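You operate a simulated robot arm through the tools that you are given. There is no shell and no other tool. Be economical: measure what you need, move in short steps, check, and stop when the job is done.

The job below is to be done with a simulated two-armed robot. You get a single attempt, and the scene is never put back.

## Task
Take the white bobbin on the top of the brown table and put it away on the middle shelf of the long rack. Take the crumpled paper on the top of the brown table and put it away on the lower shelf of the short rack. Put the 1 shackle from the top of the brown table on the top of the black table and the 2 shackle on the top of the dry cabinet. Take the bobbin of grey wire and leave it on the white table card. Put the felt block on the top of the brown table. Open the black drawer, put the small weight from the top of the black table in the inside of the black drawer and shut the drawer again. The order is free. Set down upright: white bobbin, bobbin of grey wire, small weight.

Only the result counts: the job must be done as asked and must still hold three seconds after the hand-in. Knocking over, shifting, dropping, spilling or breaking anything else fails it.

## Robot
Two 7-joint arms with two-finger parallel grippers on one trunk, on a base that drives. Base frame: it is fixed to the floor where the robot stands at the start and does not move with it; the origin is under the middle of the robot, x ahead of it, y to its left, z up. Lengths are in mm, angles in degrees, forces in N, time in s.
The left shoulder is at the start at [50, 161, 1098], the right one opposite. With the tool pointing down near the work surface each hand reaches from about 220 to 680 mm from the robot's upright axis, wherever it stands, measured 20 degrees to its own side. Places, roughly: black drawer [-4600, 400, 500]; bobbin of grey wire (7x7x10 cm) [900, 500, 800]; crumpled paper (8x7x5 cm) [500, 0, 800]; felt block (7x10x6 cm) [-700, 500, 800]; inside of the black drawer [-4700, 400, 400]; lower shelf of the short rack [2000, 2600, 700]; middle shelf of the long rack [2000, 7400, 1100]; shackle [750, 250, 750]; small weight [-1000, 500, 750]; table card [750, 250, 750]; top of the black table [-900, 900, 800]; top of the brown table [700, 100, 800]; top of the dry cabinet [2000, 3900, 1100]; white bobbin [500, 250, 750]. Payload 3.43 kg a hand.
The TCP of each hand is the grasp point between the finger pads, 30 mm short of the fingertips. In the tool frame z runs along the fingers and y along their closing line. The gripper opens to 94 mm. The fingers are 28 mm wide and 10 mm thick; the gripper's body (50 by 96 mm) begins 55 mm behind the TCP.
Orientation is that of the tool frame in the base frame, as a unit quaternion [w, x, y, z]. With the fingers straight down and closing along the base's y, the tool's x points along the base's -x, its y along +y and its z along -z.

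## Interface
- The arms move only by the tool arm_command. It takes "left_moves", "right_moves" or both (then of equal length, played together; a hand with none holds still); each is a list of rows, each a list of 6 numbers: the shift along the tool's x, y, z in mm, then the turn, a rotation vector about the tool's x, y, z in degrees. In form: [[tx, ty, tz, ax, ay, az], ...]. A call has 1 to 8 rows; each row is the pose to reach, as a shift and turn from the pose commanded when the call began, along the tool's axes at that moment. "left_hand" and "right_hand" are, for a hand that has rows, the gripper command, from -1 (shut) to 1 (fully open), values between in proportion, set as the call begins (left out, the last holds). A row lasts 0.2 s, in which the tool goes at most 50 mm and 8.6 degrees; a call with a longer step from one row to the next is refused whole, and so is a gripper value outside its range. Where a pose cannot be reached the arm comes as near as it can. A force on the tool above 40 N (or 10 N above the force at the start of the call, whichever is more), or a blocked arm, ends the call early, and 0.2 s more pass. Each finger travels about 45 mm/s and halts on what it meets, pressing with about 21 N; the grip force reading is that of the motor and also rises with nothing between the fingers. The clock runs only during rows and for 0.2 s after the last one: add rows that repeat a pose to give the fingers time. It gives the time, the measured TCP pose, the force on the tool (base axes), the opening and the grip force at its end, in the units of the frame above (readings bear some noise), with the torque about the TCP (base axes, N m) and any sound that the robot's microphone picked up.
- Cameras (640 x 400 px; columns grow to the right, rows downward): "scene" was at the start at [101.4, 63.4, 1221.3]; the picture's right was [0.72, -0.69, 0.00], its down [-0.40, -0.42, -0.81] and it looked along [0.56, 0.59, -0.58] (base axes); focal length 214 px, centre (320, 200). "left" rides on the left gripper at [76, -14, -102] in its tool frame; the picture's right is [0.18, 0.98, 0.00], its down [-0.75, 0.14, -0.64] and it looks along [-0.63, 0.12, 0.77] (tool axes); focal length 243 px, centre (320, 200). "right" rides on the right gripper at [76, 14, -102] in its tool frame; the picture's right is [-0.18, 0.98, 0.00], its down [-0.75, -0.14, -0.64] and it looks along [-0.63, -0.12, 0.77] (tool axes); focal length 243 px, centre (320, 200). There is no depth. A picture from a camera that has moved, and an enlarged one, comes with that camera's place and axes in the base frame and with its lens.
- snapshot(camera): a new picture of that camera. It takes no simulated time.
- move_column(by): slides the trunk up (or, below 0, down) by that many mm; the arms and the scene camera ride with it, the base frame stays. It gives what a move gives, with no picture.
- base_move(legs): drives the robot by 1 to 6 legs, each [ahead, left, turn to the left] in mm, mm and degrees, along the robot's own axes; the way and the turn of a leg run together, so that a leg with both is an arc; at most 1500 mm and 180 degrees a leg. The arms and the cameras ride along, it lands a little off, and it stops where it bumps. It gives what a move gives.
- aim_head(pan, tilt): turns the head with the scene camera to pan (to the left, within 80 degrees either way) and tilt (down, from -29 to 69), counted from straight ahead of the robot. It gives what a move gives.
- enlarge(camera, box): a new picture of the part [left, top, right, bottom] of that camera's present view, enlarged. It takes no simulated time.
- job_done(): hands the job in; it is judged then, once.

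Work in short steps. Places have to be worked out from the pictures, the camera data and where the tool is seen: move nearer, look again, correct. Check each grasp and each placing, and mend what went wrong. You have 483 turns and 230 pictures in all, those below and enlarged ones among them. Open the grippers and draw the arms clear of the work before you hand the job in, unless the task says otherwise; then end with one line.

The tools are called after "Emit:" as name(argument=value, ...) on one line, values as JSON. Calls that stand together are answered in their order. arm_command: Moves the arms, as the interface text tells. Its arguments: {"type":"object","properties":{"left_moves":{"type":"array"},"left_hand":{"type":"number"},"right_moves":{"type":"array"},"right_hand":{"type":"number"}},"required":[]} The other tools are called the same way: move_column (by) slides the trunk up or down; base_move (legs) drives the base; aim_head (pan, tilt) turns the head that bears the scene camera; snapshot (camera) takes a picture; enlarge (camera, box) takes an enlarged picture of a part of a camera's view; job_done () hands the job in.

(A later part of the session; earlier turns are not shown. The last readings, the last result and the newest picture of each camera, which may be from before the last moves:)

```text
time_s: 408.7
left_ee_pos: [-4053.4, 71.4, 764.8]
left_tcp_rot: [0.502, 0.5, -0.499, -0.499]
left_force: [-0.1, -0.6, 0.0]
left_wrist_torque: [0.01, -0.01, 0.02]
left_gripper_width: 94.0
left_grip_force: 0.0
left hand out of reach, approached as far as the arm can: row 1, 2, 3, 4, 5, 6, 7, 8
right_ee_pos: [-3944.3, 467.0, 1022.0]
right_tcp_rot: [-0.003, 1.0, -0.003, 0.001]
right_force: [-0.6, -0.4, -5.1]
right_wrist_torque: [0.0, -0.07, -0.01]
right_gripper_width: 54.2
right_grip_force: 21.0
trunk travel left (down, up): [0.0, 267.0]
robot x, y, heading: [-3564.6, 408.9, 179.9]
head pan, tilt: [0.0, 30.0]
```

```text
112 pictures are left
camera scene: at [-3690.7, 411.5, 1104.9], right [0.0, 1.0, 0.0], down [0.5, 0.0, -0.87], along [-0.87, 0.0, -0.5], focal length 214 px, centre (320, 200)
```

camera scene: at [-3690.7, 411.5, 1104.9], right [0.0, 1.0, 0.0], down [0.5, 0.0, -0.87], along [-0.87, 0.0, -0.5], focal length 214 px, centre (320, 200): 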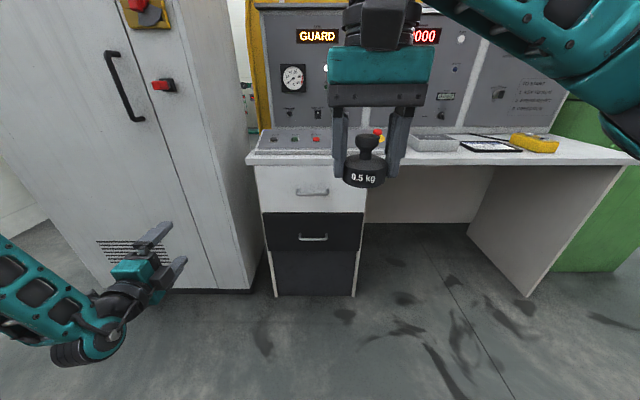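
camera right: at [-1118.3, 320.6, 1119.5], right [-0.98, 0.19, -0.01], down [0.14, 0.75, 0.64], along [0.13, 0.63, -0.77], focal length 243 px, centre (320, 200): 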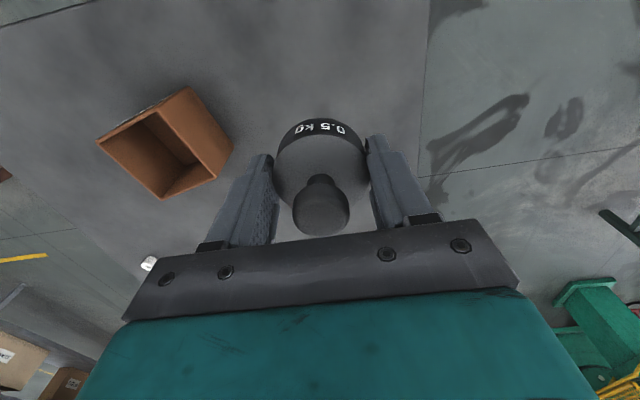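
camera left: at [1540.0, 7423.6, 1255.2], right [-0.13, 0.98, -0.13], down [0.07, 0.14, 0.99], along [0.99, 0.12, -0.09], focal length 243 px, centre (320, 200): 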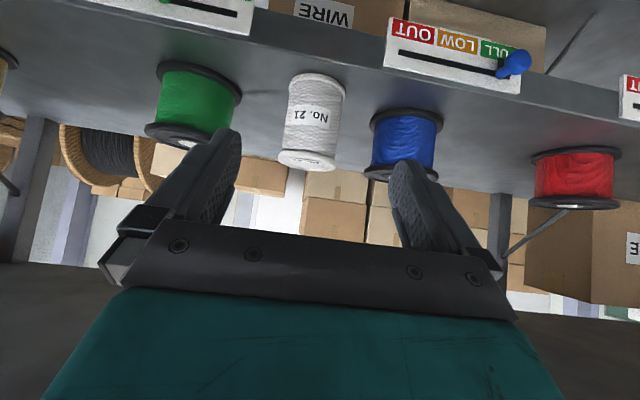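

The elbow is splayed because the hand is too close in. I try extending ahead while lowering, for a straighter arm.

Emit:
arm_command(left_moves=[[-5, 0, 40, 0, 0, 0], [-10, -20, 80, 0, 0, 0], [-15, -50, 110, 0, 0, 0], [-20, -90, 130, 0, 0, 0], [-25, -130, 145, 0, 0, 0], [-30, -175, 155, 0, 0, 0], [-35, -220, 160, 0, 0, 0], [-40, -265, 165, 0, 0, 0]])

Emit:
snapshot(camera="scene")

```text
time_s: 410.5
left_ee_pos: [-4137.7, 66.2, 781.0]
left_tcp_rot: [0.501, 0.501, -0.498, -0.5]
left_force: [-0.8, -0.2, 1.3]
left_wrist_torque: [-0.02, 0.02, -0.01]
left_gripper_width: 94.2
left_grip_force: 0.1
left hand out of reach, approached as far as the arm can: row 1, 2, 3, 4, 5, 6, 7, 8
right_ee_pos: [-3945.0, 467.1, 1022.3]
right_tcp_rot: [-0.003, 1.0, -0.003, 0.0]
right_force: [0.1, 0.1, -4.9]
right_wrist_torque: [-0.02, -0.03, -0.01]
right_gripper_width: 54.4
right_grip_force: 21.2
trunk travel left (down, up): [0.0, 267.0]
robot x, y, heading: [-3562.9, 411.6, 180.0]
head pan, tilt: [0.0, 30.0]
```

```text
111 pictures are left
camera scene: at [-3690.7, 411.4, 1104.9], right [0.0, 1.0, 0.0], down [0.5, 0.0, -0.87], along [-0.87, 0.0, -0.5], focal length 214 px, centre (320, 200)
```

scene: 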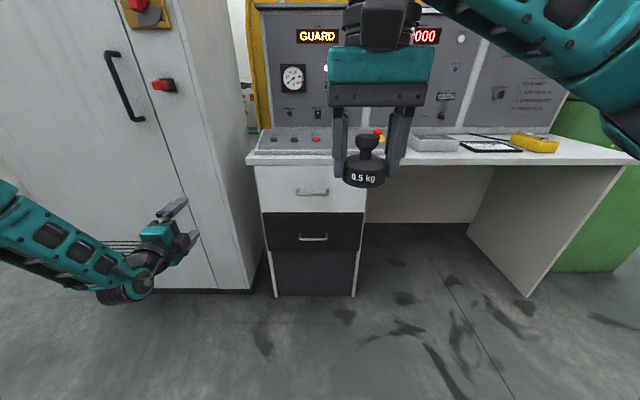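

The horizontal hand won't go lower in this posture. I test how low it goes pitched about 50° with the rolled jaws.

Emit:
arm_command(left_moves=[[0, 0, 0, 8, 0, 0], [0, -10, 0, 16, 0, 0], [-5, -40, 0, 24, 0, 0], [-10, -80, 0, 32, 0, 0], [-15, -120, 0, 40, 0, 0], [-20, -160, 0, 40, 0, 0], [-25, -200, 0, 40, 0, 0], [-30, -240, 0, 40, 0, 0]])

Emit:
snapshot(camera="scene")

```text
time_s: 412.3
left_ee_pos: [-4093.0, 83.1, 662.2]
left_tcp_rot: [0.299, 0.642, -0.64, -0.298]
left_force: [0.1, -0.1, -0.4]
left_wrist_torque: [0.02, 0.02, 0.02]
left_gripper_width: 94.0
left_grip_force: 0.0
left hand out of reach, approached as far as the arm can: row 5, 6, 7, 8
right_ee_pos: [-3945.1, 467.1, 1023.0]
right_tcp_rot: [-0.003, 1.0, -0.002, 0.001]
right_force: [-0.1, -0.6, -5.3]
right_wrist_torque: [-0.01, -0.03, 0.0]
right_gripper_width: 54.2
right_grip_force: 21.0
trunk travel left (down, up): [0.0, 267.0]
robot x, y, heading: [-3562.7, 410.4, 179.9]
head pan, tilt: [0.0, 30.0]
```

```text
110 pictures are left
camera scene: at [-3690.7, 411.4, 1104.9], right [0.0, 1.0, 0.0], down [0.5, 0.0, -0.87], along [-0.87, 0.0, -0.5], focal length 214 px, centre (320, 200)
```

scene: 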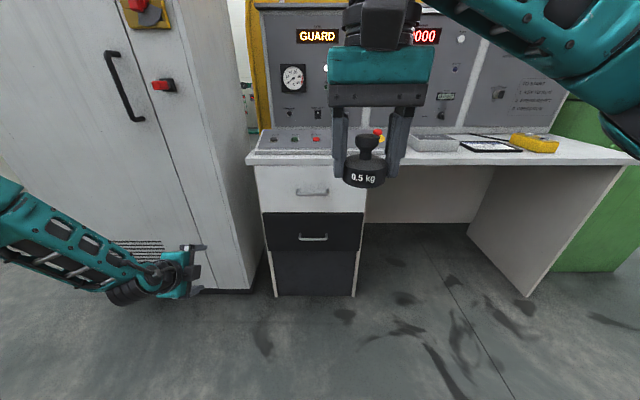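

The wrist seems limited in height in this posture. I test the right arm's low reach instead, holding the weight over free floor.

Emit:
arm_command(right_moves=[[-5, -5, 48, 0, 0, 0], [-10, -10, 96, 0, 0, 0], [-15, -15, 144, 0, 0, 0], [-20, -20, 192, 0, 0, 0], [-25, -25, 240, 0, 0, 0], [-30, -30, 288, 0, 0, 0], [-35, -35, 336, 0, 0, 0], [-40, -40, 384, 0, 0, 0]])

Emit:
arm_command(right_moves=[[0, 0, 45, 0, 0, 0], [0, 0, 90, 0, 0, 0], [0, 0, 135, 0, 0, 0], [0, 0, 180, 0, 0, 0], [0, 0, 200, 0, 0, 0]])

Emit:
snapshot(camera="scene")

```text
time_s: 414.1
left_ee_pos: [-4094.2, 80.7, 661.5]
left_tcp_rot: [0.299, 0.642, -0.639, -0.3]
left_force: [-0.2, 1.0, 0.3]
left_wrist_torque: [-0.02, 0.0, 0.0]
left_gripper_width: 94.2
left_grip_force: 0.0
right_ee_pos: [-3984.7, 511.6, 637.0]
right_tcp_rot: [-0.003, 1.0, -0.003, 0.001]
right_force: [-0.1, 0.1, -4.5]
right_wrist_torque: [-0.02, 0.0, -0.04]
right_gripper_width: 54.3
right_grip_force: 20.6
trunk travel left (down, up): [0.0, 267.0]
robot x, y, heading: [-3559.9, 409.5, 180.3]
head pan, tilt: [0.0, 30.0]
```

```text
time_s: 415.3
left_ee_pos: [-4094.8, 82.1, 662.4]
left_tcp_rot: [0.299, 0.642, -0.64, -0.299]
left_force: [-0.9, -1.0, -0.5]
left_wrist_torque: [0.02, -0.02, -0.01]
left_gripper_width: 94.1
left_grip_force: 0.1
right_ee_pos: [-3984.8, 510.2, 438.0]
right_tcp_rot: [-0.003, 1.0, -0.002, 0.001]
right_force: [1.1, 0.2, -4.6]
right_wrist_torque: [0.0, 0.01, -0.01]
right_gripper_width: 54.5
right_grip_force: 21.4
trunk travel left (down, up): [0.0, 267.0]
robot x, y, heading: [-3562.3, 413.9, 179.5]
head pan, tilt: [0.0, 30.0]
```

```text
109 pictures are left
camera scene: at [-3690.7, 411.4, 1104.9], right [0.0, 1.0, 0.0], down [0.5, 0.0, -0.87], along [-0.87, 0.0, -0.5], focal length 214 px, centre (320, 200)
```

scene: 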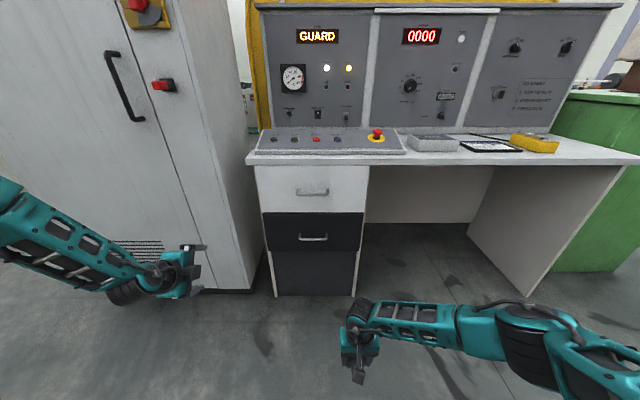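

The right arm gets down to z≈438 easily. I reset the left arm to a plain down pose, and will go low first and pitch afterwards.

Emit:
arm_command(left_moves=[[0, 0, -20, 0, 0, -8.5], [0, 0, -40, 0, 0, -17], [0, 0, -60, 0, 0, -25.5], [0, 0, -80, 0, 0, -34], [0, 0, -100, 0, 0, -42.5], [0, 0, -120, 0, 0, -51], [0, 0, -140, 0, 0, -59.5], [0, 0, -160, 0, 0, -68]], right_moves=[[0, 0, -40, 0, 0, 0], [0, 0, -80, 0, 0, 0], [0, 0, -120, 0, 0, 0], [0, 0, -160, 0, 0, 0], [0, 0, -200, 0, 0, 0], [0, 0, -240, 0, 0, 0], [0, 0, -280, 0, 0, 0], [0, 0, -320, 0, 0, 0]])

Emit:
arm_command(left_moves=[[0, 0, 0, 0, 0, -8], [0, 0, 0, 0, 0, -16], [0, 0, 0, 0, 0, -22], [0, 0, 0, 0, 0, -22]])

```text
time_s: 417.1
left_ee_pos: [-3972.0, 83.6, 766.4]
left_tcp_rot: [0.08, 0.89, -0.17, -0.416]
left_force: [0.4, 0.7, -1.1]
left_wrist_torque: [-0.01, 0.02, -0.03]
left_gripper_width: 94.0
left_grip_force: 0.1
right_ee_pos: [-3983.6, 510.1, 759.1]
right_tcp_rot: [-0.003, 1.0, -0.003, 0.0]
right_force: [-0.1, 0.1, -4.8]
right_wrist_torque: [0.0, -0.03, -0.05]
right_gripper_width: 54.6
right_grip_force: 20.9
trunk travel left (down, up): [0.0, 267.0]
robot x, y, heading: [-3559.0, 412.3, 180.0]
head pan, tilt: [0.0, 30.0]
```

```text
time_s: 418.1
left_ee_pos: [-3972.6, 82.8, 766.5]
left_tcp_rot: [0.0, 0.906, 0.003, -0.423]
left_force: [0.2, 0.2, -0.7]
left_wrist_torque: [-0.01, -0.01, -0.02]
left_gripper_width: 93.8
left_grip_force: 0.0
right_ee_pos: [-3983.6, 509.7, 759.2]
right_tcp_rot: [-0.004, 1.0, -0.003, 0.002]
right_force: [0.6, -0.3, -4.9]
right_wrist_torque: [-0.03, -0.02, -0.02]
right_gripper_width: 54.1
right_grip_force: 21.0
trunk travel left (down, up): [0.0, 267.0]
robot x, y, heading: [-3555.6, 413.0, 180.0]
head pan, tilt: [0.0, 30.0]
```

Now I take the left pitch back to vertical.

Emit:
arm_command(left_moves=[[0, 0, 0, 0, 8.4, 0], [0, 0, 0, 0, 16.8, 0], [0, 0, 0, 0, 25, 0], [0, 0, 0, 0, 33.5, 0], [0, 0, 0, 0, 42, 0], [0, 0, 0, 0, 50, 0], [0, 0, 0, 0, 50, 0]])

Emit:
arm_command(left_moves=[[0, 0, 45, 0, 0, 0], [0, 0, 90, 0, 0, 0], [0, 0, 135, 0, 0, 0], [0, 0, 180, 0, 0, 0], [0, 0, 225, 0, 0, 0], [0, 0, 270, 0, 0, 0], [0, 0, 310, 0, 0, 0]])

Emit:
snapshot(camera="scene")

```text
time_s: 419.7
left_ee_pos: [-3972.3, 82.8, 767.3]
left_tcp_rot: [-0.001, 1.0, 0.001, 0.001]
left_force: [0.2, -0.1, 0.5]
left_wrist_torque: [-0.02, 0.01, -0.02]
left_gripper_width: 94.1
left_grip_force: 0.0
right_ee_pos: [-3983.8, 509.8, 759.0]
right_tcp_rot: [-0.003, 1.0, -0.003, 0.001]
right_force: [0.2, -0.7, -4.7]
right_wrist_torque: [-0.01, 0.0, 0.01]
right_gripper_width: 54.5
right_grip_force: 21.4
trunk travel left (down, up): [0.0, 267.0]
robot x, y, heading: [-3559.6, 412.2, 180.0]
head pan, tilt: [0.0, 30.0]
```

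```text
time_s: 421.3
left_ee_pos: [-3972.5, 80.9, 455.7]
left_tcp_rot: [-0.001, 1.0, 0.003, 0.0]
left_force: [0.3, 0.1, 0.0]
left_wrist_torque: [0.0, 0.02, 0.01]
left_gripper_width: 94.0
left_grip_force: 0.0
right_ee_pos: [-3982.9, 509.8, 759.0]
right_tcp_rot: [-0.004, 1.0, -0.003, 0.001]
right_force: [-0.1, 0.3, -4.8]
right_wrist_torque: [0.0, 0.01, 0.02]
right_gripper_width: 54.5
right_grip_force: 21.1
trunk travel left (down, up): [0.0, 267.0]
robot x, y, heading: [-3562.4, 411.2, 180.0]
head pan, tilt: [0.0, 30.0]
```

```text
108 pictures are left
camera scene: at [-3690.7, 411.4, 1105.0], right [0.0, 1.0, 0.0], down [0.5, 0.0, -0.87], along [-0.87, 0.0, -0.5], focal length 214 px, centre (320, 200)
```

scene: 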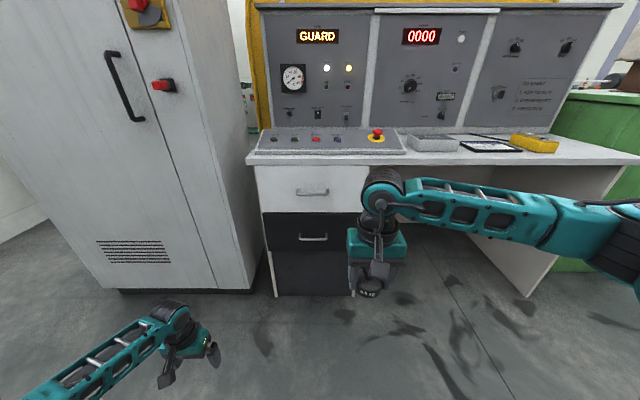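

Low down pose works for the left arm too. Now I pitch up at this low height.

Emit:
arm_command(left_moves=[[-10, 0, 0, 0, -8, 0], [-20, 0, 0, 0, -16, 0], [-30, 0, 0, 0, -24, 0], [-40, 0, 0, 0, -32, 0], [-50, 0, 0, 0, -40, 0], [-60, 0, 0, 0, -48, 0], [-70, 0, 0, 0, -56, 0], [-80, 0, 0, 0, -64, 0]])

```text
time_s: 423.1
left_ee_pos: [-4052.7, 84.8, 459.5]
left_tcp_rot: [0.0, 0.848, 0.001, -0.531]
left_force: [-0.3, 0.0, 0.0]
left_wrist_torque: [0.01, 0.0, 0.01]
left_gripper_width: 93.8
left_grip_force: 0.0
right_ee_pos: [-3984.8, 509.5, 759.7]
right_tcp_rot: [-0.003, 1.0, -0.003, 0.002]
right_force: [-0.6, -1.3, -4.7]
right_wrist_torque: [-0.02, -0.03, 0.02]
right_gripper_width: 54.2
right_grip_force: 20.9
trunk travel left (down, up): [0.0, 267.0]
robot x, y, heading: [-3561.1, 413.7, 180.0]
head pan, tilt: [0.0, 30.0]
```

64° at z≈459 works. I finish to 90°.

Emit:
arm_command(left_moves=[[-4, 0, 9, 0, -7, 0], [-9, 0, 18, 0, -14, 0], [-13, 0, 27, 0, -20, 0], [-17, 0, 36, 0, -26, 0], [-17, 0, 36, 0, -26, 0]])

Emit:
arm_command(left_moves=[[0, 0, 0, 0, 0, 8.5], [0, 0, 0, 0, 0, 17], [0, 0, 0, 0, 0, 25.5], [0, 0, 0, 0, 0, 34], [0, 0, 0, 0, 0, 42.5], [0, 0, 0, 0, 0, 51], [0, 0, 0, 0, 0, 59.5], [0, 0, 0, 0, 0, 68]])

Emit:
snapshot(camera="scene")

```text
time_s: 424.3
left_ee_pos: [-4092.4, 85.1, 459.2]
left_tcp_rot: [-0.001, -0.706, -0.002, 0.708]
left_force: [0.7, -0.2, 0.9]
left_wrist_torque: [-0.01, -0.01, -0.03]
left_gripper_width: 94.0
left_grip_force: 0.1
left hand out of reach, approached as far as the arm can: row 4
right_ee_pos: [-3983.0, 508.7, 759.3]
right_tcp_rot: [-0.004, 1.0, -0.003, 0.002]
right_force: [0.4, 0.9, -4.6]
right_wrist_torque: [-0.01, 0.0, 0.02]
right_gripper_width: 54.4
right_grip_force: 21.3
trunk travel left (down, up): [0.0, 267.0]
robot x, y, heading: [-3559.3, 412.3, 179.9]
head pan, tilt: [0.0, 30.0]
```

```text
time_s: 426.1
left_ee_pos: [-4092.1, 83.8, 459.8]
left_tcp_rot: [0.398, 0.586, -0.394, -0.585]
left_force: [0.2, -0.6, 0.2]
left_wrist_torque: [0.0, 0.03, -0.03]
left_gripper_width: 94.2
left_grip_force: 0.1
right_ee_pos: [-3984.1, 509.9, 759.1]
right_tcp_rot: [-0.003, 1.0, -0.003, 0.002]
right_force: [-0.5, 0.4, -5.3]
right_wrist_torque: [-0.01, -0.02, 0.0]
right_gripper_width: 54.5
right_grip_force: 21.4
trunk travel left (down, up): [0.0, 267.0]
robot x, y, heading: [-3558.6, 412.3, 180.1]
head pan, tilt: [0.0, 30.0]
```

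```text
107 pictures are left
camera scene: at [-3690.7, 411.4, 1104.9], right [0.0, 1.0, 0.0], down [0.5, 0.0, -0.87], along [-0.87, 0.0, -0.5], focal length 214 px, centre (320, 200)
```

scene: 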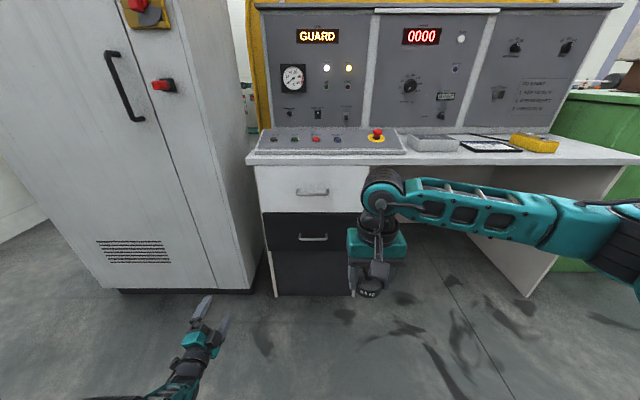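

The horizontal pose is reached low. I finish the roll, then strafe right and approach to about 110 mm before the handle.

Emit:
arm_command(left_moves=[[0, 0, 0, 0, 0, 8], [0, 0, 0, 0, 0, 16], [0, 0, 0, 0, 0, 22], [0, 0, 0, 0, 0, 22]], left_hand=0.3)

Emit:
base_move(legs=[[0, -296, 0], [240, 0, 0]])

Emit:
snapshot(camera="scene")

Emit:
snapshot(camera="left")

```text
time_s: 427.1
left_ee_pos: [-4090.7, 83.5, 458.6]
left_tcp_rot: [0.502, 0.5, -0.499, -0.499]
left_force: [0.5, 0.2, 0.5]
left_wrist_torque: [0.01, -0.01, -0.03]
left_gripper_width: 61.0
left_grip_force: 0.1
right_ee_pos: [-3983.9, 509.7, 759.3]
right_tcp_rot: [-0.002, 1.0, -0.003, 0.001]
right_force: [-0.6, 1.2, -4.8]
right_wrist_torque: [0.0, -0.03, -0.02]
right_gripper_width: 54.5
right_grip_force: 21.3
trunk travel left (down, up): [0.0, 267.0]
robot x, y, heading: [-3560.9, 409.0, 179.8]
head pan, tilt: [0.0, 30.0]
```

```text
time_s: 430.5
left_ee_pos: [-4328.6, 379.2, 458.8]
left_tcp_rot: [0.501, 0.5, -0.498, -0.501]
left_force: [0.5, -0.2, 0.1]
left_wrist_torque: [0.0, 0.01, 0.0]
left_gripper_width: 61.2
left_grip_force: 0.0
right_ee_pos: [-4222.0, 803.7, 758.7]
right_tcp_rot: [-0.004, 1.0, -0.002, 0.001]
right_force: [-0.1, 0.4, -4.7]
right_wrist_torque: [0.02, -0.03, -0.01]
right_gripper_width: 54.4
right_grip_force: 20.8
trunk travel left (down, up): [0.0, 267.0]
robot x, y, heading: [-3795.9, 703.9, -180.4]
head pan, tilt: [0.0, 30.0]
```

```text
106 pictures are left
camera scene: at [-3927.2, 706.2, 1104.9], right [0.0, 1.0, 0.0], down [0.5, 0.0, -0.87], along [-0.87, 0.0, -0.5], focal length 214 px, centre (320, 200)
```

scene: 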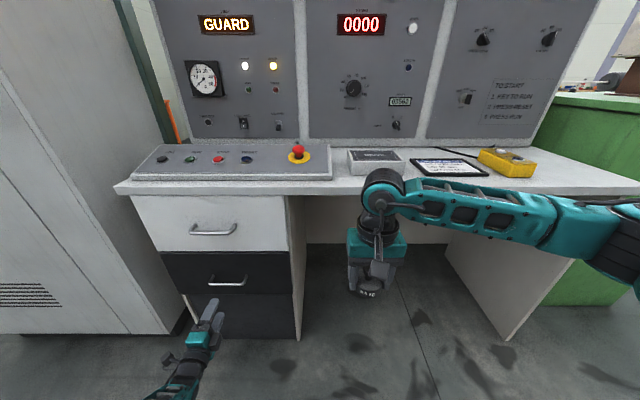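

```text
105 pictures are left
camera left: at [-4224.5, 301.6, 444.7], right [0.0, -0.19, 0.98], down [0.64, 0.76, 0.14], along [-0.77, 0.63, 0.12], focal length 243 px, centre (320, 200)
```

left: 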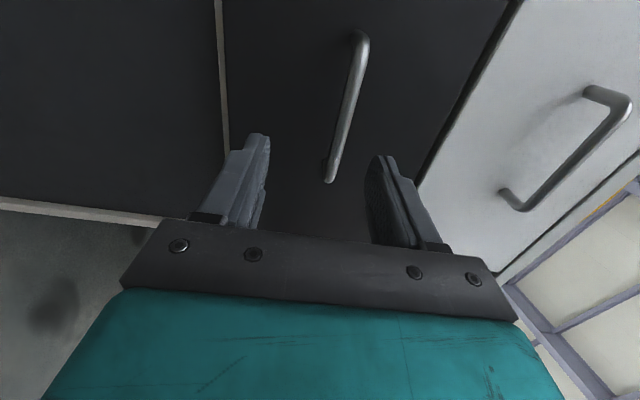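

The bar reads x≈−4440, z≈481, y 320–445. I raise the hand 22 mm and drive 85 mm nearer.

Emit:
arm_command(left_moves=[[0, 11, 0, 0, 0, 0], [0, 22, 0, 0, 0, 0], [0, 22, 0, 0, 0, 0]])

Emit:
base_move(legs=[[85, 0, 0.3]])

Emit:
snapshot(camera="left")

Emit:
enlarge(camera="scene", box=[120, 230, 320, 370])

```text
time_s: 431.3
left_ee_pos: [-4339.0, 392.6, 466.5]
left_tcp_rot: [-0.486, -0.499, 0.496, 0.518]
left_force: [-0.3, -0.9, 0.1]
left_wrist_torque: [0.02, 0.0, 0.0]
left_gripper_width: 61.3
left_grip_force: 0.0
left hand out of reach, approached as far as the arm can: row 1, 2, 3
right_ee_pos: [-4219.8, 804.6, 759.4]
right_tcp_rot: [-0.003, 1.0, -0.002, 0.001]
right_force: [0.8, -0.3, -5.0]
right_wrist_torque: [-0.02, -0.04, -0.01]
right_gripper_width: 54.4
right_grip_force: 20.9
trunk travel left (down, up): [0.0, 267.0]
robot x, y, heading: [-3796.9, 704.7, -179.9]
head pan, tilt: [0.0, 30.0]
```

```text
time_s: 432.4
left_ee_pos: [-4420.8, 389.2, 466.7]
left_tcp_rot: [-0.488, -0.501, 0.494, 0.516]
left_force: [-0.6, -0.1, 0.6]
left_wrist_torque: [-0.01, -0.01, 0.01]
left_gripper_width: 61.2
left_grip_force: 0.0
right_ee_pos: [-4305.6, 801.8, 759.4]
right_tcp_rot: [-0.003, 1.0, 0.001, 0.001]
right_force: [-0.6, 0.0, -4.8]
right_wrist_torque: [0.0, -0.02, 0.01]
right_gripper_width: 54.5
right_grip_force: 21.6
trunk travel left (down, up): [0.0, 267.0]
robot x, y, heading: [-3882.3, 704.1, -179.8]
head pan, tilt: [0.0, 30.0]
```

```text
104 pictures are left
camera left: at [-4319.9, 311.8, 449.2], right [0.0, -0.22, 0.98], down [0.66, 0.73, 0.16], along [-0.75, 0.64, 0.15], focal length 243 px, centre (320, 200)
```

left: 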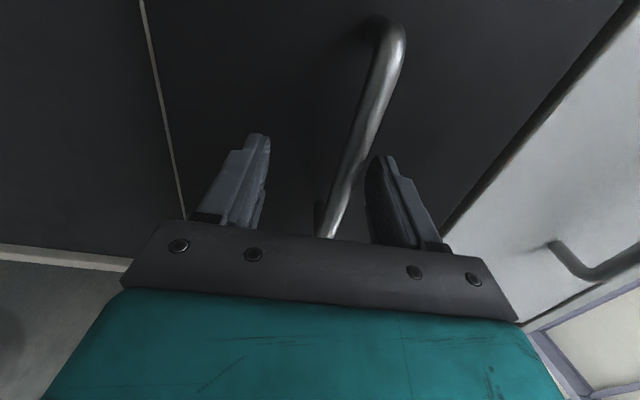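

```text
2.86 times, centred on (220, 300) of scene
camera zoom: at [-4011.7, 705.3, 1104.9], right [-0.01, 1.0, 0.0], down [0.5, 0.0, -0.87], along [-0.87, -0.01, -0.5], focal length 613 px, centre (606, -86)
```

zoom: 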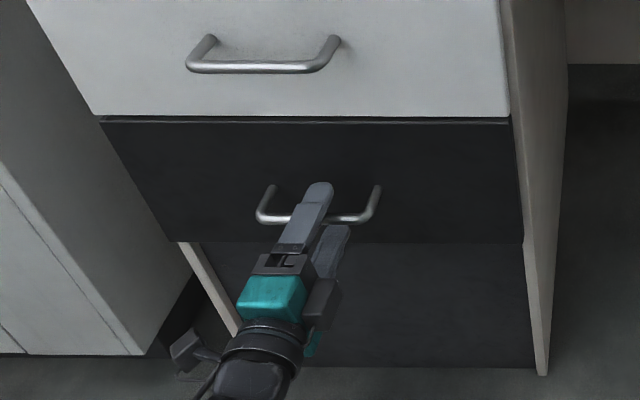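

The bar lies between the jaws. I close on it.

Emit:
arm_command(left_moves=[[0, 0, 0, 0, 0, 0], [0, 0, 0, 0, 0, 0], [0, 0, 0, 0, 0, 0], [0, 0, 0, 0, 0, 0], [0, 0, 0, 0, 0, 0], [0, 0, 0, 0, 0, 0]], left_hand=-1)

Emit:
snapshot(camera="left")

```text
time_s: 433.2
left_ee_pos: [-4423.1, 388.9, 479.5]
left_tcp_rot: [-0.498, -0.49, 0.487, 0.525]
left_force: [21.0, 3.4, 32.6]
left_wrist_torque: [-0.52, 0.21, 0.06]
left_gripper_width: 16.6
left_grip_force: 21.5
right_ee_pos: [-4302.0, 802.0, 759.7]
right_tcp_rot: [-0.004, 1.0, 0.001, 0.001]
right_force: [0.3, 0.4, -4.9]
right_wrist_torque: [-0.02, 0.0, 0.0]
right_gripper_width: 54.4
right_grip_force: 21.4
trunk travel left (down, up): [0.0, 267.0]
robot x, y, heading: [-3880.3, 704.4, -179.7]
head pan, tilt: [0.0, 30.0]
stopped in row 4 (left hand): the force on the tool passed its limit (the readings are from after the stop); the commanded pose is now the measured one
```

```text
102 pictures are left
camera left: at [-4322.7, 310.6, 458.3], right [0.04, -0.21, 0.98], down [0.67, 0.73, 0.13], along [-0.74, 0.65, 0.17], focal length 243 px, centre (320, 200)
```

left: 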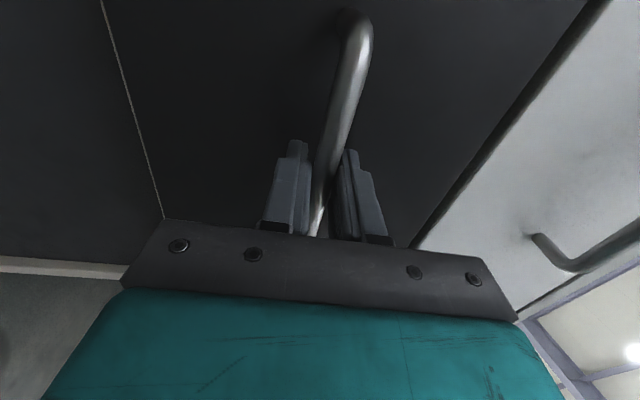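

The bar is gripped. I pull by backing the base 60 mm first and check.

Emit:
base_move(legs=[[-60, 0, 0]])

Emit:
snapshot(camera="scene")

```text
time_s: 434.1
left_ee_pos: [-4364.2, 389.2, 479.5]
left_tcp_rot: [-0.498, -0.49, 0.487, 0.525]
left_force: [1.6, -5.7, 32.1]
left_wrist_torque: [-1.03, 0.02, -0.34]
left_gripper_width: 16.5
left_grip_force: 45.1
right_ee_pos: [-4241.8, 802.9, 758.7]
right_tcp_rot: [-0.003, 1.0, 0.002, -0.001]
right_force: [-0.2, -0.7, -5.4]
right_wrist_torque: [0.0, -0.02, 0.01]
right_gripper_width: 54.5
right_grip_force: 20.8
trunk travel left (down, up): [0.0, 267.0]
robot x, y, heading: [-3823.5, 707.4, -179.6]
head pan, tilt: [0.0, 30.0]
```

```text
101 pictures are left
camera scene: at [-3949.3, 706.9, 1105.4], right [-0.01, 1.0, 0.0], down [0.5, 0.0, -0.87], along [-0.87, -0.01, -0.5], focal length 214 px, centre (320, 200)
```

scene: 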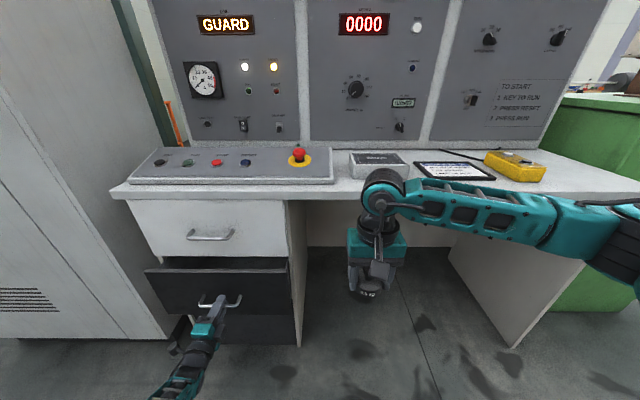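

The drawer slides open. I pull another 190 mm in two steps.

Emit:
base_move(legs=[[-100, 0, -0.3]])

Emit:
base_move(legs=[[-90, 0, 0]])

Emit:
snapshot(camera="scene")

```text
time_s: 435.3
left_ee_pos: [-4266.0, 389.5, 479.6]
left_tcp_rot: [-0.497, -0.49, 0.486, 0.526]
left_force: [0.9, -16.5, 14.2]
left_wrist_torque: [-0.98, 0.0, -0.47]
left_gripper_width: 16.6
left_grip_force: 45.3
right_ee_pos: [-4142.7, 803.1, 759.4]
right_tcp_rot: [-0.004, 1.0, -0.001, 0.001]
right_force: [-0.1, 0.2, -4.9]
right_wrist_torque: [0.0, 0.03, 0.0]
right_gripper_width: 54.5
right_grip_force: 21.1
trunk travel left (down, up): [0.0, 267.0]
robot x, y, heading: [-3718.6, 708.9, -179.8]
head pan, tilt: [0.0, 30.0]
```

```text
time_s: 436.4
left_ee_pos: [-4175.6, 389.0, 478.5]
left_tcp_rot: [-0.498, -0.488, 0.487, 0.526]
left_force: [0.7, -0.5, 7.1]
left_wrist_torque: [-0.98, -0.05, -0.64]
left_gripper_width: 16.7
left_grip_force: 45.4
right_ee_pos: [-4053.2, 803.6, 759.6]
right_tcp_rot: [-0.004, 1.0, -0.001, 0.002]
right_force: [-0.4, 0.1, -4.4]
right_wrist_torque: [0.01, -0.02, 0.02]
right_gripper_width: 54.4
right_grip_force: 21.0
trunk travel left (down, up): [0.0, 267.0]
robot x, y, heading: [-3633.1, 708.1, -180.0]
head pan, tilt: [0.0, 30.0]
```

```text
100 pictures are left
camera scene: at [-3760.5, 707.0, 1105.0], right [0.0, 1.0, 0.0], down [0.5, 0.0, -0.87], along [-0.87, 0.0, -0.5], focal length 214 px, centre (320, 200)
```

scene: 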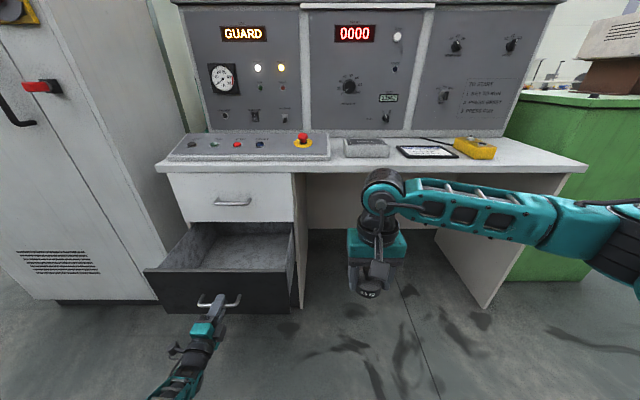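

The drawer is open about 250 mm and empty. I release the handle, back off 100 mm, and shift left so the right hand can reach the inside while the left hand stays beside the drawer.

Emit:
arm_command(left_moves=[[0, 0, 0, 0, 0, 0], [0, 0, 0, 0, 0, 0], [0, 0, 0, 0, 0, 0], [0, 0, 0, 0, 0, 0]], left_hand=0.3)

Emit:
base_move(legs=[[-100, 0, 0]])

Emit:
snapshot(camera="scene")

```text
time_s: 437.4
left_ee_pos: [-4176.0, 389.3, 478.3]
left_tcp_rot: [-0.497, -0.489, 0.486, 0.526]
left_force: [-0.3, 0.5, 0.5]
left_wrist_torque: [-0.02, -0.03, -0.01]
left_gripper_width: 61.3
left_grip_force: 0.1
right_ee_pos: [-4054.8, 803.6, 757.8]
right_tcp_rot: [-0.002, 1.0, -0.001, 0.001]
right_force: [0.0, 0.3, -4.5]
right_wrist_torque: [-0.01, 0.0, -0.02]
right_gripper_width: 54.5
right_grip_force: 21.4
trunk travel left (down, up): [0.0, 267.0]
robot x, y, heading: [-3632.4, 707.9, -179.8]
head pan, tilt: [0.0, 30.0]
```

```text
time_s: 438.6
left_ee_pos: [-4075.3, 388.5, 479.3]
left_tcp_rot: [-0.498, -0.489, 0.486, 0.526]
left_force: [-0.6, -0.2, 0.8]
left_wrist_torque: [-0.04, -0.04, -0.02]
left_gripper_width: 60.9
left_grip_force: 0.0
right_ee_pos: [-3953.0, 804.7, 758.9]
right_tcp_rot: [-0.003, 1.0, -0.001, 0.001]
right_force: [0.1, -0.7, -4.9]
right_wrist_torque: [0.01, 0.02, -0.02]
right_gripper_width: 54.5
right_grip_force: 21.5
trunk travel left (down, up): [0.0, 267.0]
robot x, y, heading: [-3526.6, 704.5, -179.7]
head pan, tilt: [0.0, 30.0]
```

```text
99 pictures are left
camera scene: at [-3660.1, 706.9, 1104.9], right [0.0, 1.0, 0.0], down [0.5, 0.0, -0.87], along [-0.87, 0.0, -0.5], focal length 214 px, centre (320, 200)
```

scene: 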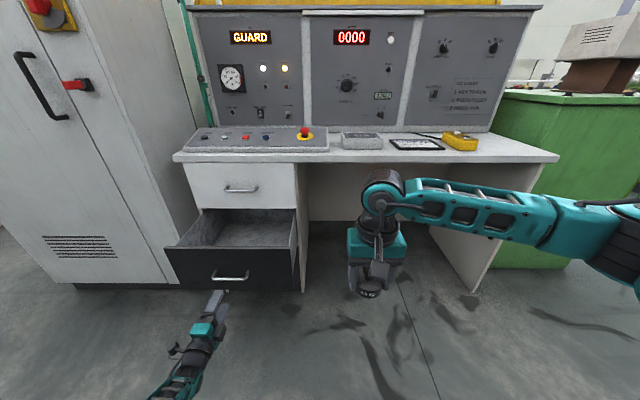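

The drawer stays put. Its face spans y≈167–612 at x≈−4215. I strafe left 315 mm.

Emit:
base_move(legs=[[0, 315, 0]])

Emit:
snapshot(camera="scene")

```text
time_s: 440.7
left_ee_pos: [-4073.9, 77.9, 478.7]
left_tcp_rot: [-0.498, -0.489, 0.486, 0.526]
left_force: [-0.1, 0.3, 0.1]
left_wrist_torque: [0.0, 0.0, -0.03]
left_gripper_width: 61.3
left_grip_force: 0.1
right_ee_pos: [-3951.2, 492.4, 758.6]
right_tcp_rot: [-0.003, 1.0, -0.001, 0.003]
right_force: [0.5, -1.1, -5.6]
right_wrist_torque: [0.0, -0.04, -0.03]
right_gripper_width: 54.2
right_grip_force: 21.3
trunk travel left (down, up): [0.0, 267.0]
robot x, y, heading: [-3528.6, 401.6, -179.4]
head pan, tilt: [0.0, 30.0]
```

```text
98 pictures are left
camera scene: at [-3658.9, 395.4, 1104.9], right [0.0, 1.0, 0.0], down [0.5, 0.0, -0.87], along [-0.87, 0.0, -0.5], focal length 214 px, centre (320, 200)
```

scene: 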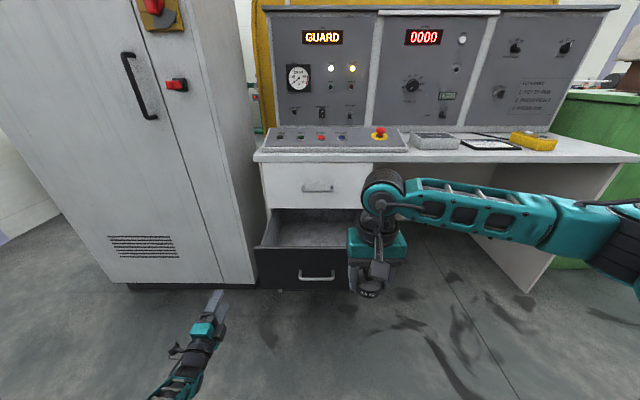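

I advance 150 mm, check the left hand's gap to the drawer's side, then go on.

Emit:
base_move(legs=[[150, 10, -0.5]])

Emit:
snapshot(camera="scene")

Emit:
snapshot(camera="left")

```text
time_s: 442.0
left_ee_pos: [-4227.5, 72.5, 478.1]
left_tcp_rot: [-0.496, -0.487, 0.489, 0.528]
left_force: [-0.1, -0.5, -1.1]
left_wrist_torque: [0.0, 0.02, -0.01]
left_gripper_width: 61.0
left_grip_force: 0.0
right_ee_pos: [-4101.9, 488.4, 759.9]
right_tcp_rot: [-0.003, 1.0, -0.006, 0.001]
right_force: [0.9, -0.1, -5.1]
right_wrist_torque: [0.03, -0.01, 0.0]
right_gripper_width: 54.2
right_grip_force: 21.0
trunk travel left (down, up): [0.0, 267.0]
robot x, y, heading: [-3677.8, 388.7, 179.8]
head pan, tilt: [0.0, 30.0]
```

```text
97 pictures are left
camera scene: at [-3809.4, 386.9, 1104.9], right [0.01, 1.0, 0.0], down [0.5, 0.0, -0.87], along [-0.87, 0.01, -0.5], focal length 214 px, centre (320, 200)
```

scene: 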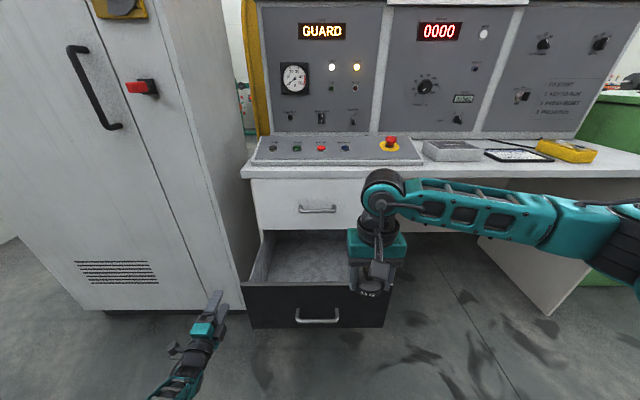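

```text
96 pictures are left
camera left: at [-4128.9, -6.2, 457.7], right [0.04, -0.21, 0.98], down [0.67, 0.73, 0.13], along [-0.74, 0.65, 0.17], focal length 243 px, centre (320, 200)
```

left: 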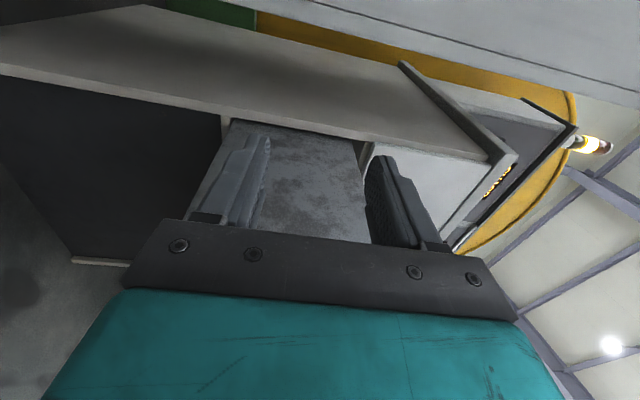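

Room on both sides. I drive another 105 mm, then bring the weight over the drawer's middle.

Emit:
base_move(legs=[[105, 0, 0]])

Emit:
arm_command(right_moves=[[-18, 18, 10, 0, 0, 0], [-36, 36, 20, 0, 0, 0], [-54, 54, 30, 0, 0, 0], [-72, 72, 40, 0, 0, 0], [-90, 85, 60, 0, 0, 0], [-90, 85, 60, 0, 0, 0]])

Emit:
snapshot(camera="right")

Emit:
snapshot(camera="scene")

```text
time_s: 443.2
left_ee_pos: [-4330.9, 73.0, 478.3]
left_tcp_rot: [-0.496, -0.486, 0.488, 0.528]
left_force: [1.3, -0.7, 0.3]
left_wrist_torque: [-0.02, 0.02, 0.01]
left_gripper_width: 61.1
left_grip_force: 0.0
right_ee_pos: [-4204.2, 487.2, 758.0]
right_tcp_rot: [-0.004, 1.0, -0.005, 0.002]
right_force: [0.5, 0.6, -4.7]
right_wrist_torque: [-0.03, 0.02, 0.01]
right_gripper_width: 54.4
right_grip_force: 21.1
trunk travel left (down, up): [0.0, 267.0]
robot x, y, heading: [-3779.3, 386.5, 179.6]
head pan, tilt: [0.0, 30.0]
```

```text
time_s: 444.6
left_ee_pos: [-4331.5, 73.7, 478.0]
left_tcp_rot: [-0.495, -0.487, 0.488, 0.528]
left_force: [-0.4, 0.0, 0.3]
left_wrist_torque: [0.0, -0.02, 0.01]
left_gripper_width: 61.0
left_grip_force: 0.0
right_ee_pos: [-4296.4, 404.1, 696.4]
right_tcp_rot: [-0.004, 1.0, -0.005, 0.002]
right_force: [0.3, 1.5, -4.2]
right_wrist_torque: [-0.02, -0.04, 0.01]
right_gripper_width: 54.4
right_grip_force: 21.1
trunk travel left (down, up): [0.0, 267.0]
robot x, y, heading: [-3783.6, 386.6, 179.9]
head pan, tilt: [0.0, 30.0]
```

```text
95 pictures are left
camera right: at [-4222.2, 387.3, 799.2], right [-0.19, -0.98, -0.01], down [-0.75, 0.14, 0.64], along [-0.63, 0.13, -0.77], focal length 243 px, centre (320, 200)
```

right: 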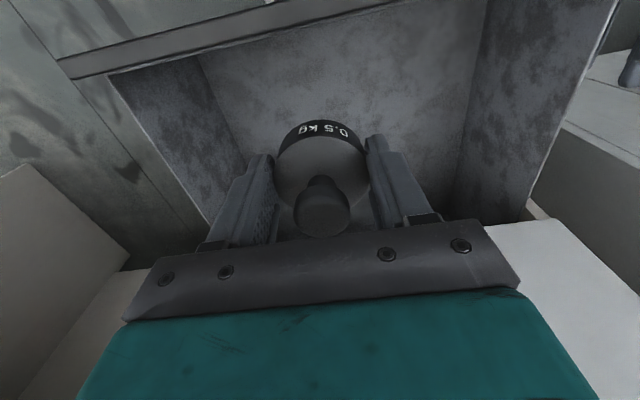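

```text
94 pictures are left
camera scene: at [-3912.8, 387.3, 1104.9], right [0.01, 1.0, 0.0], down [0.5, 0.0, -0.87], along [-0.87, 0.0, -0.5], focal length 214 px, centre (320, 200)
```

scene: 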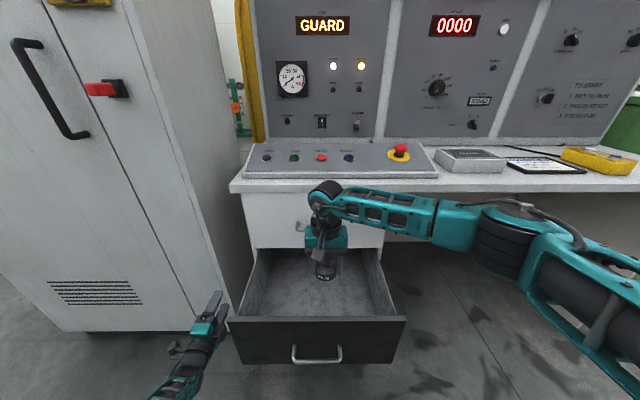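

The weight hangs over the open drawer. I lower part way and check the forearm against the drawer's right wall.

Emit:
arm_command(right_moves=[[0, 0, 45, 0, 0, 0], [0, 0, 90, 0, 0, 0], [0, 0, 135, 0, 0, 0], [0, 0, 180, 0, 0, 0], [0, 0, 200, 0, 0, 0], [0, 0, 200, 0, 0, 0]])

Emit:
snapshot(camera="scene")

Emit:
snapshot(camera="right")

```text
time_s: 446.0
left_ee_pos: [-4331.1, 74.1, 479.2]
left_tcp_rot: [-0.496, -0.486, 0.488, 0.529]
left_force: [-1.8, 0.0, 0.7]
left_wrist_torque: [0.01, -0.02, -0.04]
left_gripper_width: 61.2
left_grip_force: 0.1
right_ee_pos: [-4292.9, 405.0, 497.0]
right_tcp_rot: [-0.003, 1.0, -0.005, 0.001]
right_force: [0.2, 0.4, -4.6]
right_wrist_torque: [-0.01, -0.03, 0.01]
right_gripper_width: 54.6
right_grip_force: 20.5
trunk travel left (down, up): [0.0, 267.0]
robot x, y, heading: [-3786.6, 387.6, 179.9]
head pan, tilt: [0.0, 30.0]
```

```text
93 pictures are left
camera scene: at [-3912.8, 387.3, 1104.9], right [0.01, 1.0, 0.0], down [0.5, 0.0, -0.87], along [-0.87, 0.0, -0.5], focal length 214 px, centre (320, 200)
```

scene: 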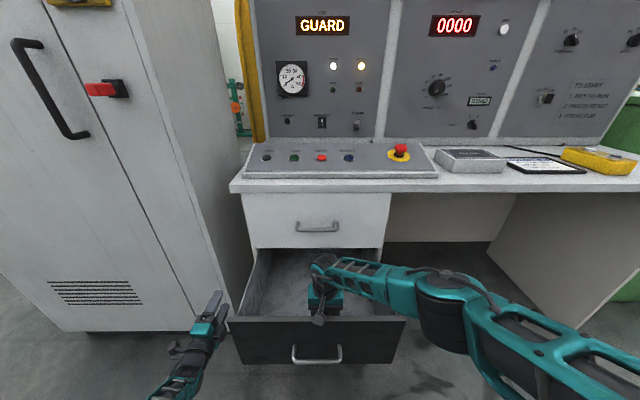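

```text
92 pictures are left
camera right: at [-4219.2, 388.5, 598.5], right [-0.19, -0.98, -0.01], down [-0.75, 0.14, 0.64], along [-0.63, 0.13, -0.77], focal length 243 px, centre (320, 200)
```

right: 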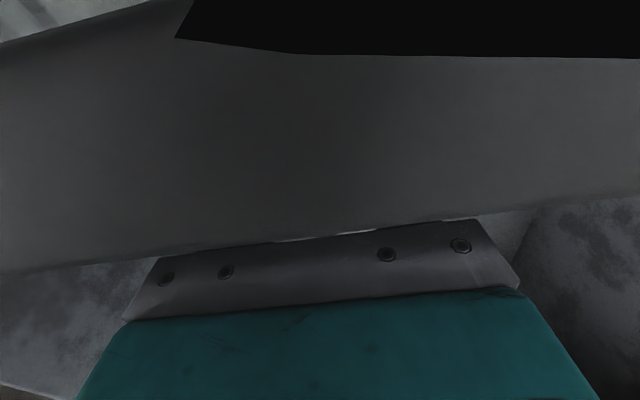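

The wrist camera would hit the drawer's front wall. I rise, and will turn the hand 90° so that the camera sits sideways.

Emit:
arm_command(right_moves=[[0, 0, -45, 0, 0, 0], [0, 0, -90, 0, 0, 0], [0, 0, -135, 0, 0, 8], [0, 0, -170, 0, 0, 16], [0, 0, -190, 0, 0, 24], [0, 0, -190, 0, 0, 32], [0, 0, -190, 0, 0, 40], [0, 0, -190, 0, 0, 48]])

Emit:
arm_command(right_moves=[[0, 0, 0, 0, 0, 8.4], [0, 0, 0, 0, 0, 16.8], [0, 0, 0, 0, 0, 25.2], [0, 0, 0, 0, 0, 33.6], [0, 0, 0, 0, 0, 42], [0, 0, 0, 0, 0, 42]])

Emit:
snapshot(camera="right")

Emit:
snapshot(camera="scene")

```text
time_s: 447.8
left_ee_pos: [-4330.4, 72.9, 477.3]
left_tcp_rot: [-0.495, -0.486, 0.489, 0.528]
left_force: [-0.7, -0.4, 0.4]
left_wrist_torque: [-0.04, -0.01, -0.02]
left_gripper_width: 61.1
left_grip_force: 0.0
right_ee_pos: [-4294.0, 404.9, 687.0]
right_tcp_rot: [-0.005, 0.911, -0.413, 0.0]
right_force: [-0.4, -0.6, -5.1]
right_wrist_torque: [-0.01, -0.04, 0.0]
right_gripper_width: 54.3
right_grip_force: 20.6
trunk travel left (down, up): [0.0, 267.0]
robot x, y, heading: [-3781.6, 387.4, 179.5]
head pan, tilt: [0.0, 30.0]
```

```text
time_s: 449.2
left_ee_pos: [-4330.8, 74.0, 478.4]
left_tcp_rot: [-0.496, -0.486, 0.488, 0.528]
left_force: [-0.1, -0.8, 0.6]
left_wrist_torque: [0.0, 0.01, -0.05]
left_gripper_width: 61.0
left_grip_force: 0.1
right_ee_pos: [-4296.1, 404.8, 686.2]
right_tcp_rot: [0.004, -0.702, 0.712, 0.001]
right_force: [-0.9, 0.1, -5.4]
right_wrist_torque: [-0.02, 0.0, -0.02]
right_gripper_width: 54.6
right_grip_force: 20.8
trunk travel left (down, up): [0.0, 267.0]
robot x, y, heading: [-3780.7, 389.2, 180.0]
head pan, tilt: [0.0, 30.0]
```

```text
91 pictures are left
camera right: at [-4312.5, 326.9, 788.0], right [-0.98, 0.2, 0.0], down [0.15, 0.75, 0.65], along [0.13, 0.64, -0.76], focal length 243 px, centre (320, 200)
```

right: 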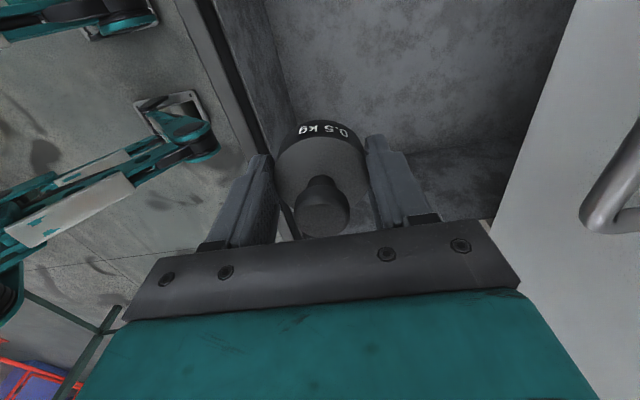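

```text
90 pictures are left
camera scene: at [-3912.8, 387.4, 1104.9], right [0.01, 1.0, 0.0], down [0.5, 0.0, -0.87], along [-0.87, 0.0, -0.5], focal length 214 px, centre (320, 200)
```

scene: 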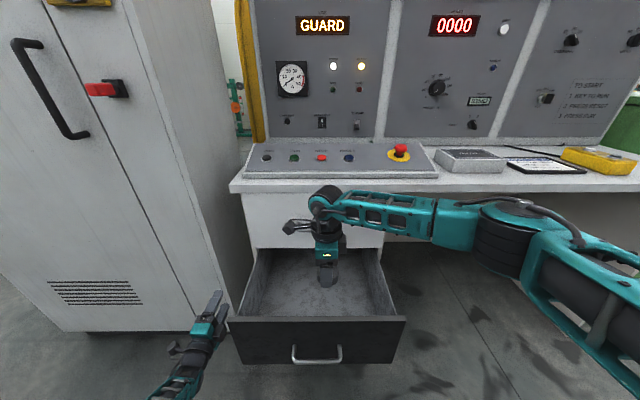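

The front wall's inner side is at x≈−4239, so I move to about (−4325, 470) and lower to z≈500, then check the forearm again.

Emit:
arm_command(right_moves=[[-25, -12, 0, 0, 0, 0], [-45, -20, 10, 0, 0, 0], [-65, -29, 50, 0, 0, 0], [-65, -29, 95, 0, 0, 0], [-65, -29, 140, 0, 0, 0], [-65, -29, 186, 0, 0, 0], [-65, -29, 186, 0, 0, 0]])

Emit:
snapshot(camera="scene")

Emit:
snapshot(camera="right")

```text
time_s: 450.2
left_ee_pos: [-4331.4, 74.5, 478.5]
left_tcp_rot: [-0.496, -0.486, 0.488, 0.528]
left_force: [0.1, -0.1, 0.8]
left_wrist_torque: [0.01, 0.0, 0.03]
left_gripper_width: 61.0
left_grip_force: 0.0
right_ee_pos: [-4270.4, 470.0, 618.0]
right_tcp_rot: [0.003, -0.703, 0.711, 0.002]
right_force: [-1.5, 3.5, 7.6]
right_wrist_torque: [-0.11, -0.37, 0.03]
right_gripper_width: 54.5
right_grip_force: 21.1
trunk travel left (down, up): [0.0, 267.0]
robot x, y, heading: [-3782.0, 389.5, 179.5]
head pan, tilt: [0.0, 30.0]
stopped in row 4 (right hand): the force on the tool passed its limit (the readings are from after the stop); the commanded pose is now the measured one
```

```text
89 pictures are left
camera scene: at [-3912.4, 387.6, 1105.2], right [0.01, 1.0, 0.0], down [0.5, 0.0, -0.87], along [-0.87, 0.01, -0.5], focal length 214 px, centre (320, 200)
```

scene: 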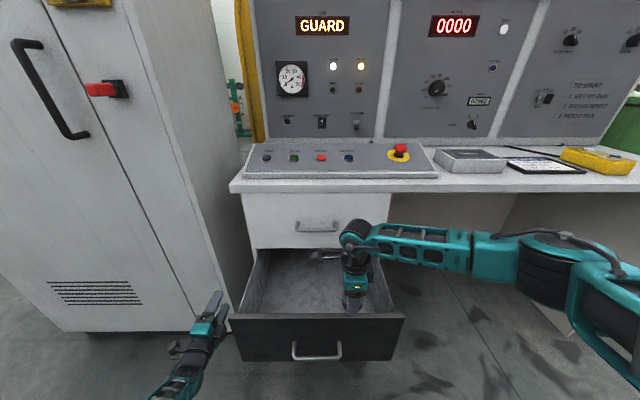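

```text
88 pictures are left
camera right: at [-4286.8, 392.7, 718.9], right [-0.98, 0.2, 0.0], down [0.15, 0.75, 0.65], along [0.13, 0.64, -0.76], focal length 243 px, centre (320, 200)
```

right: 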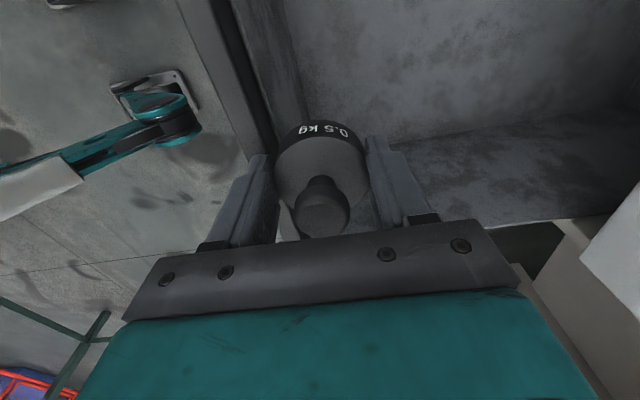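

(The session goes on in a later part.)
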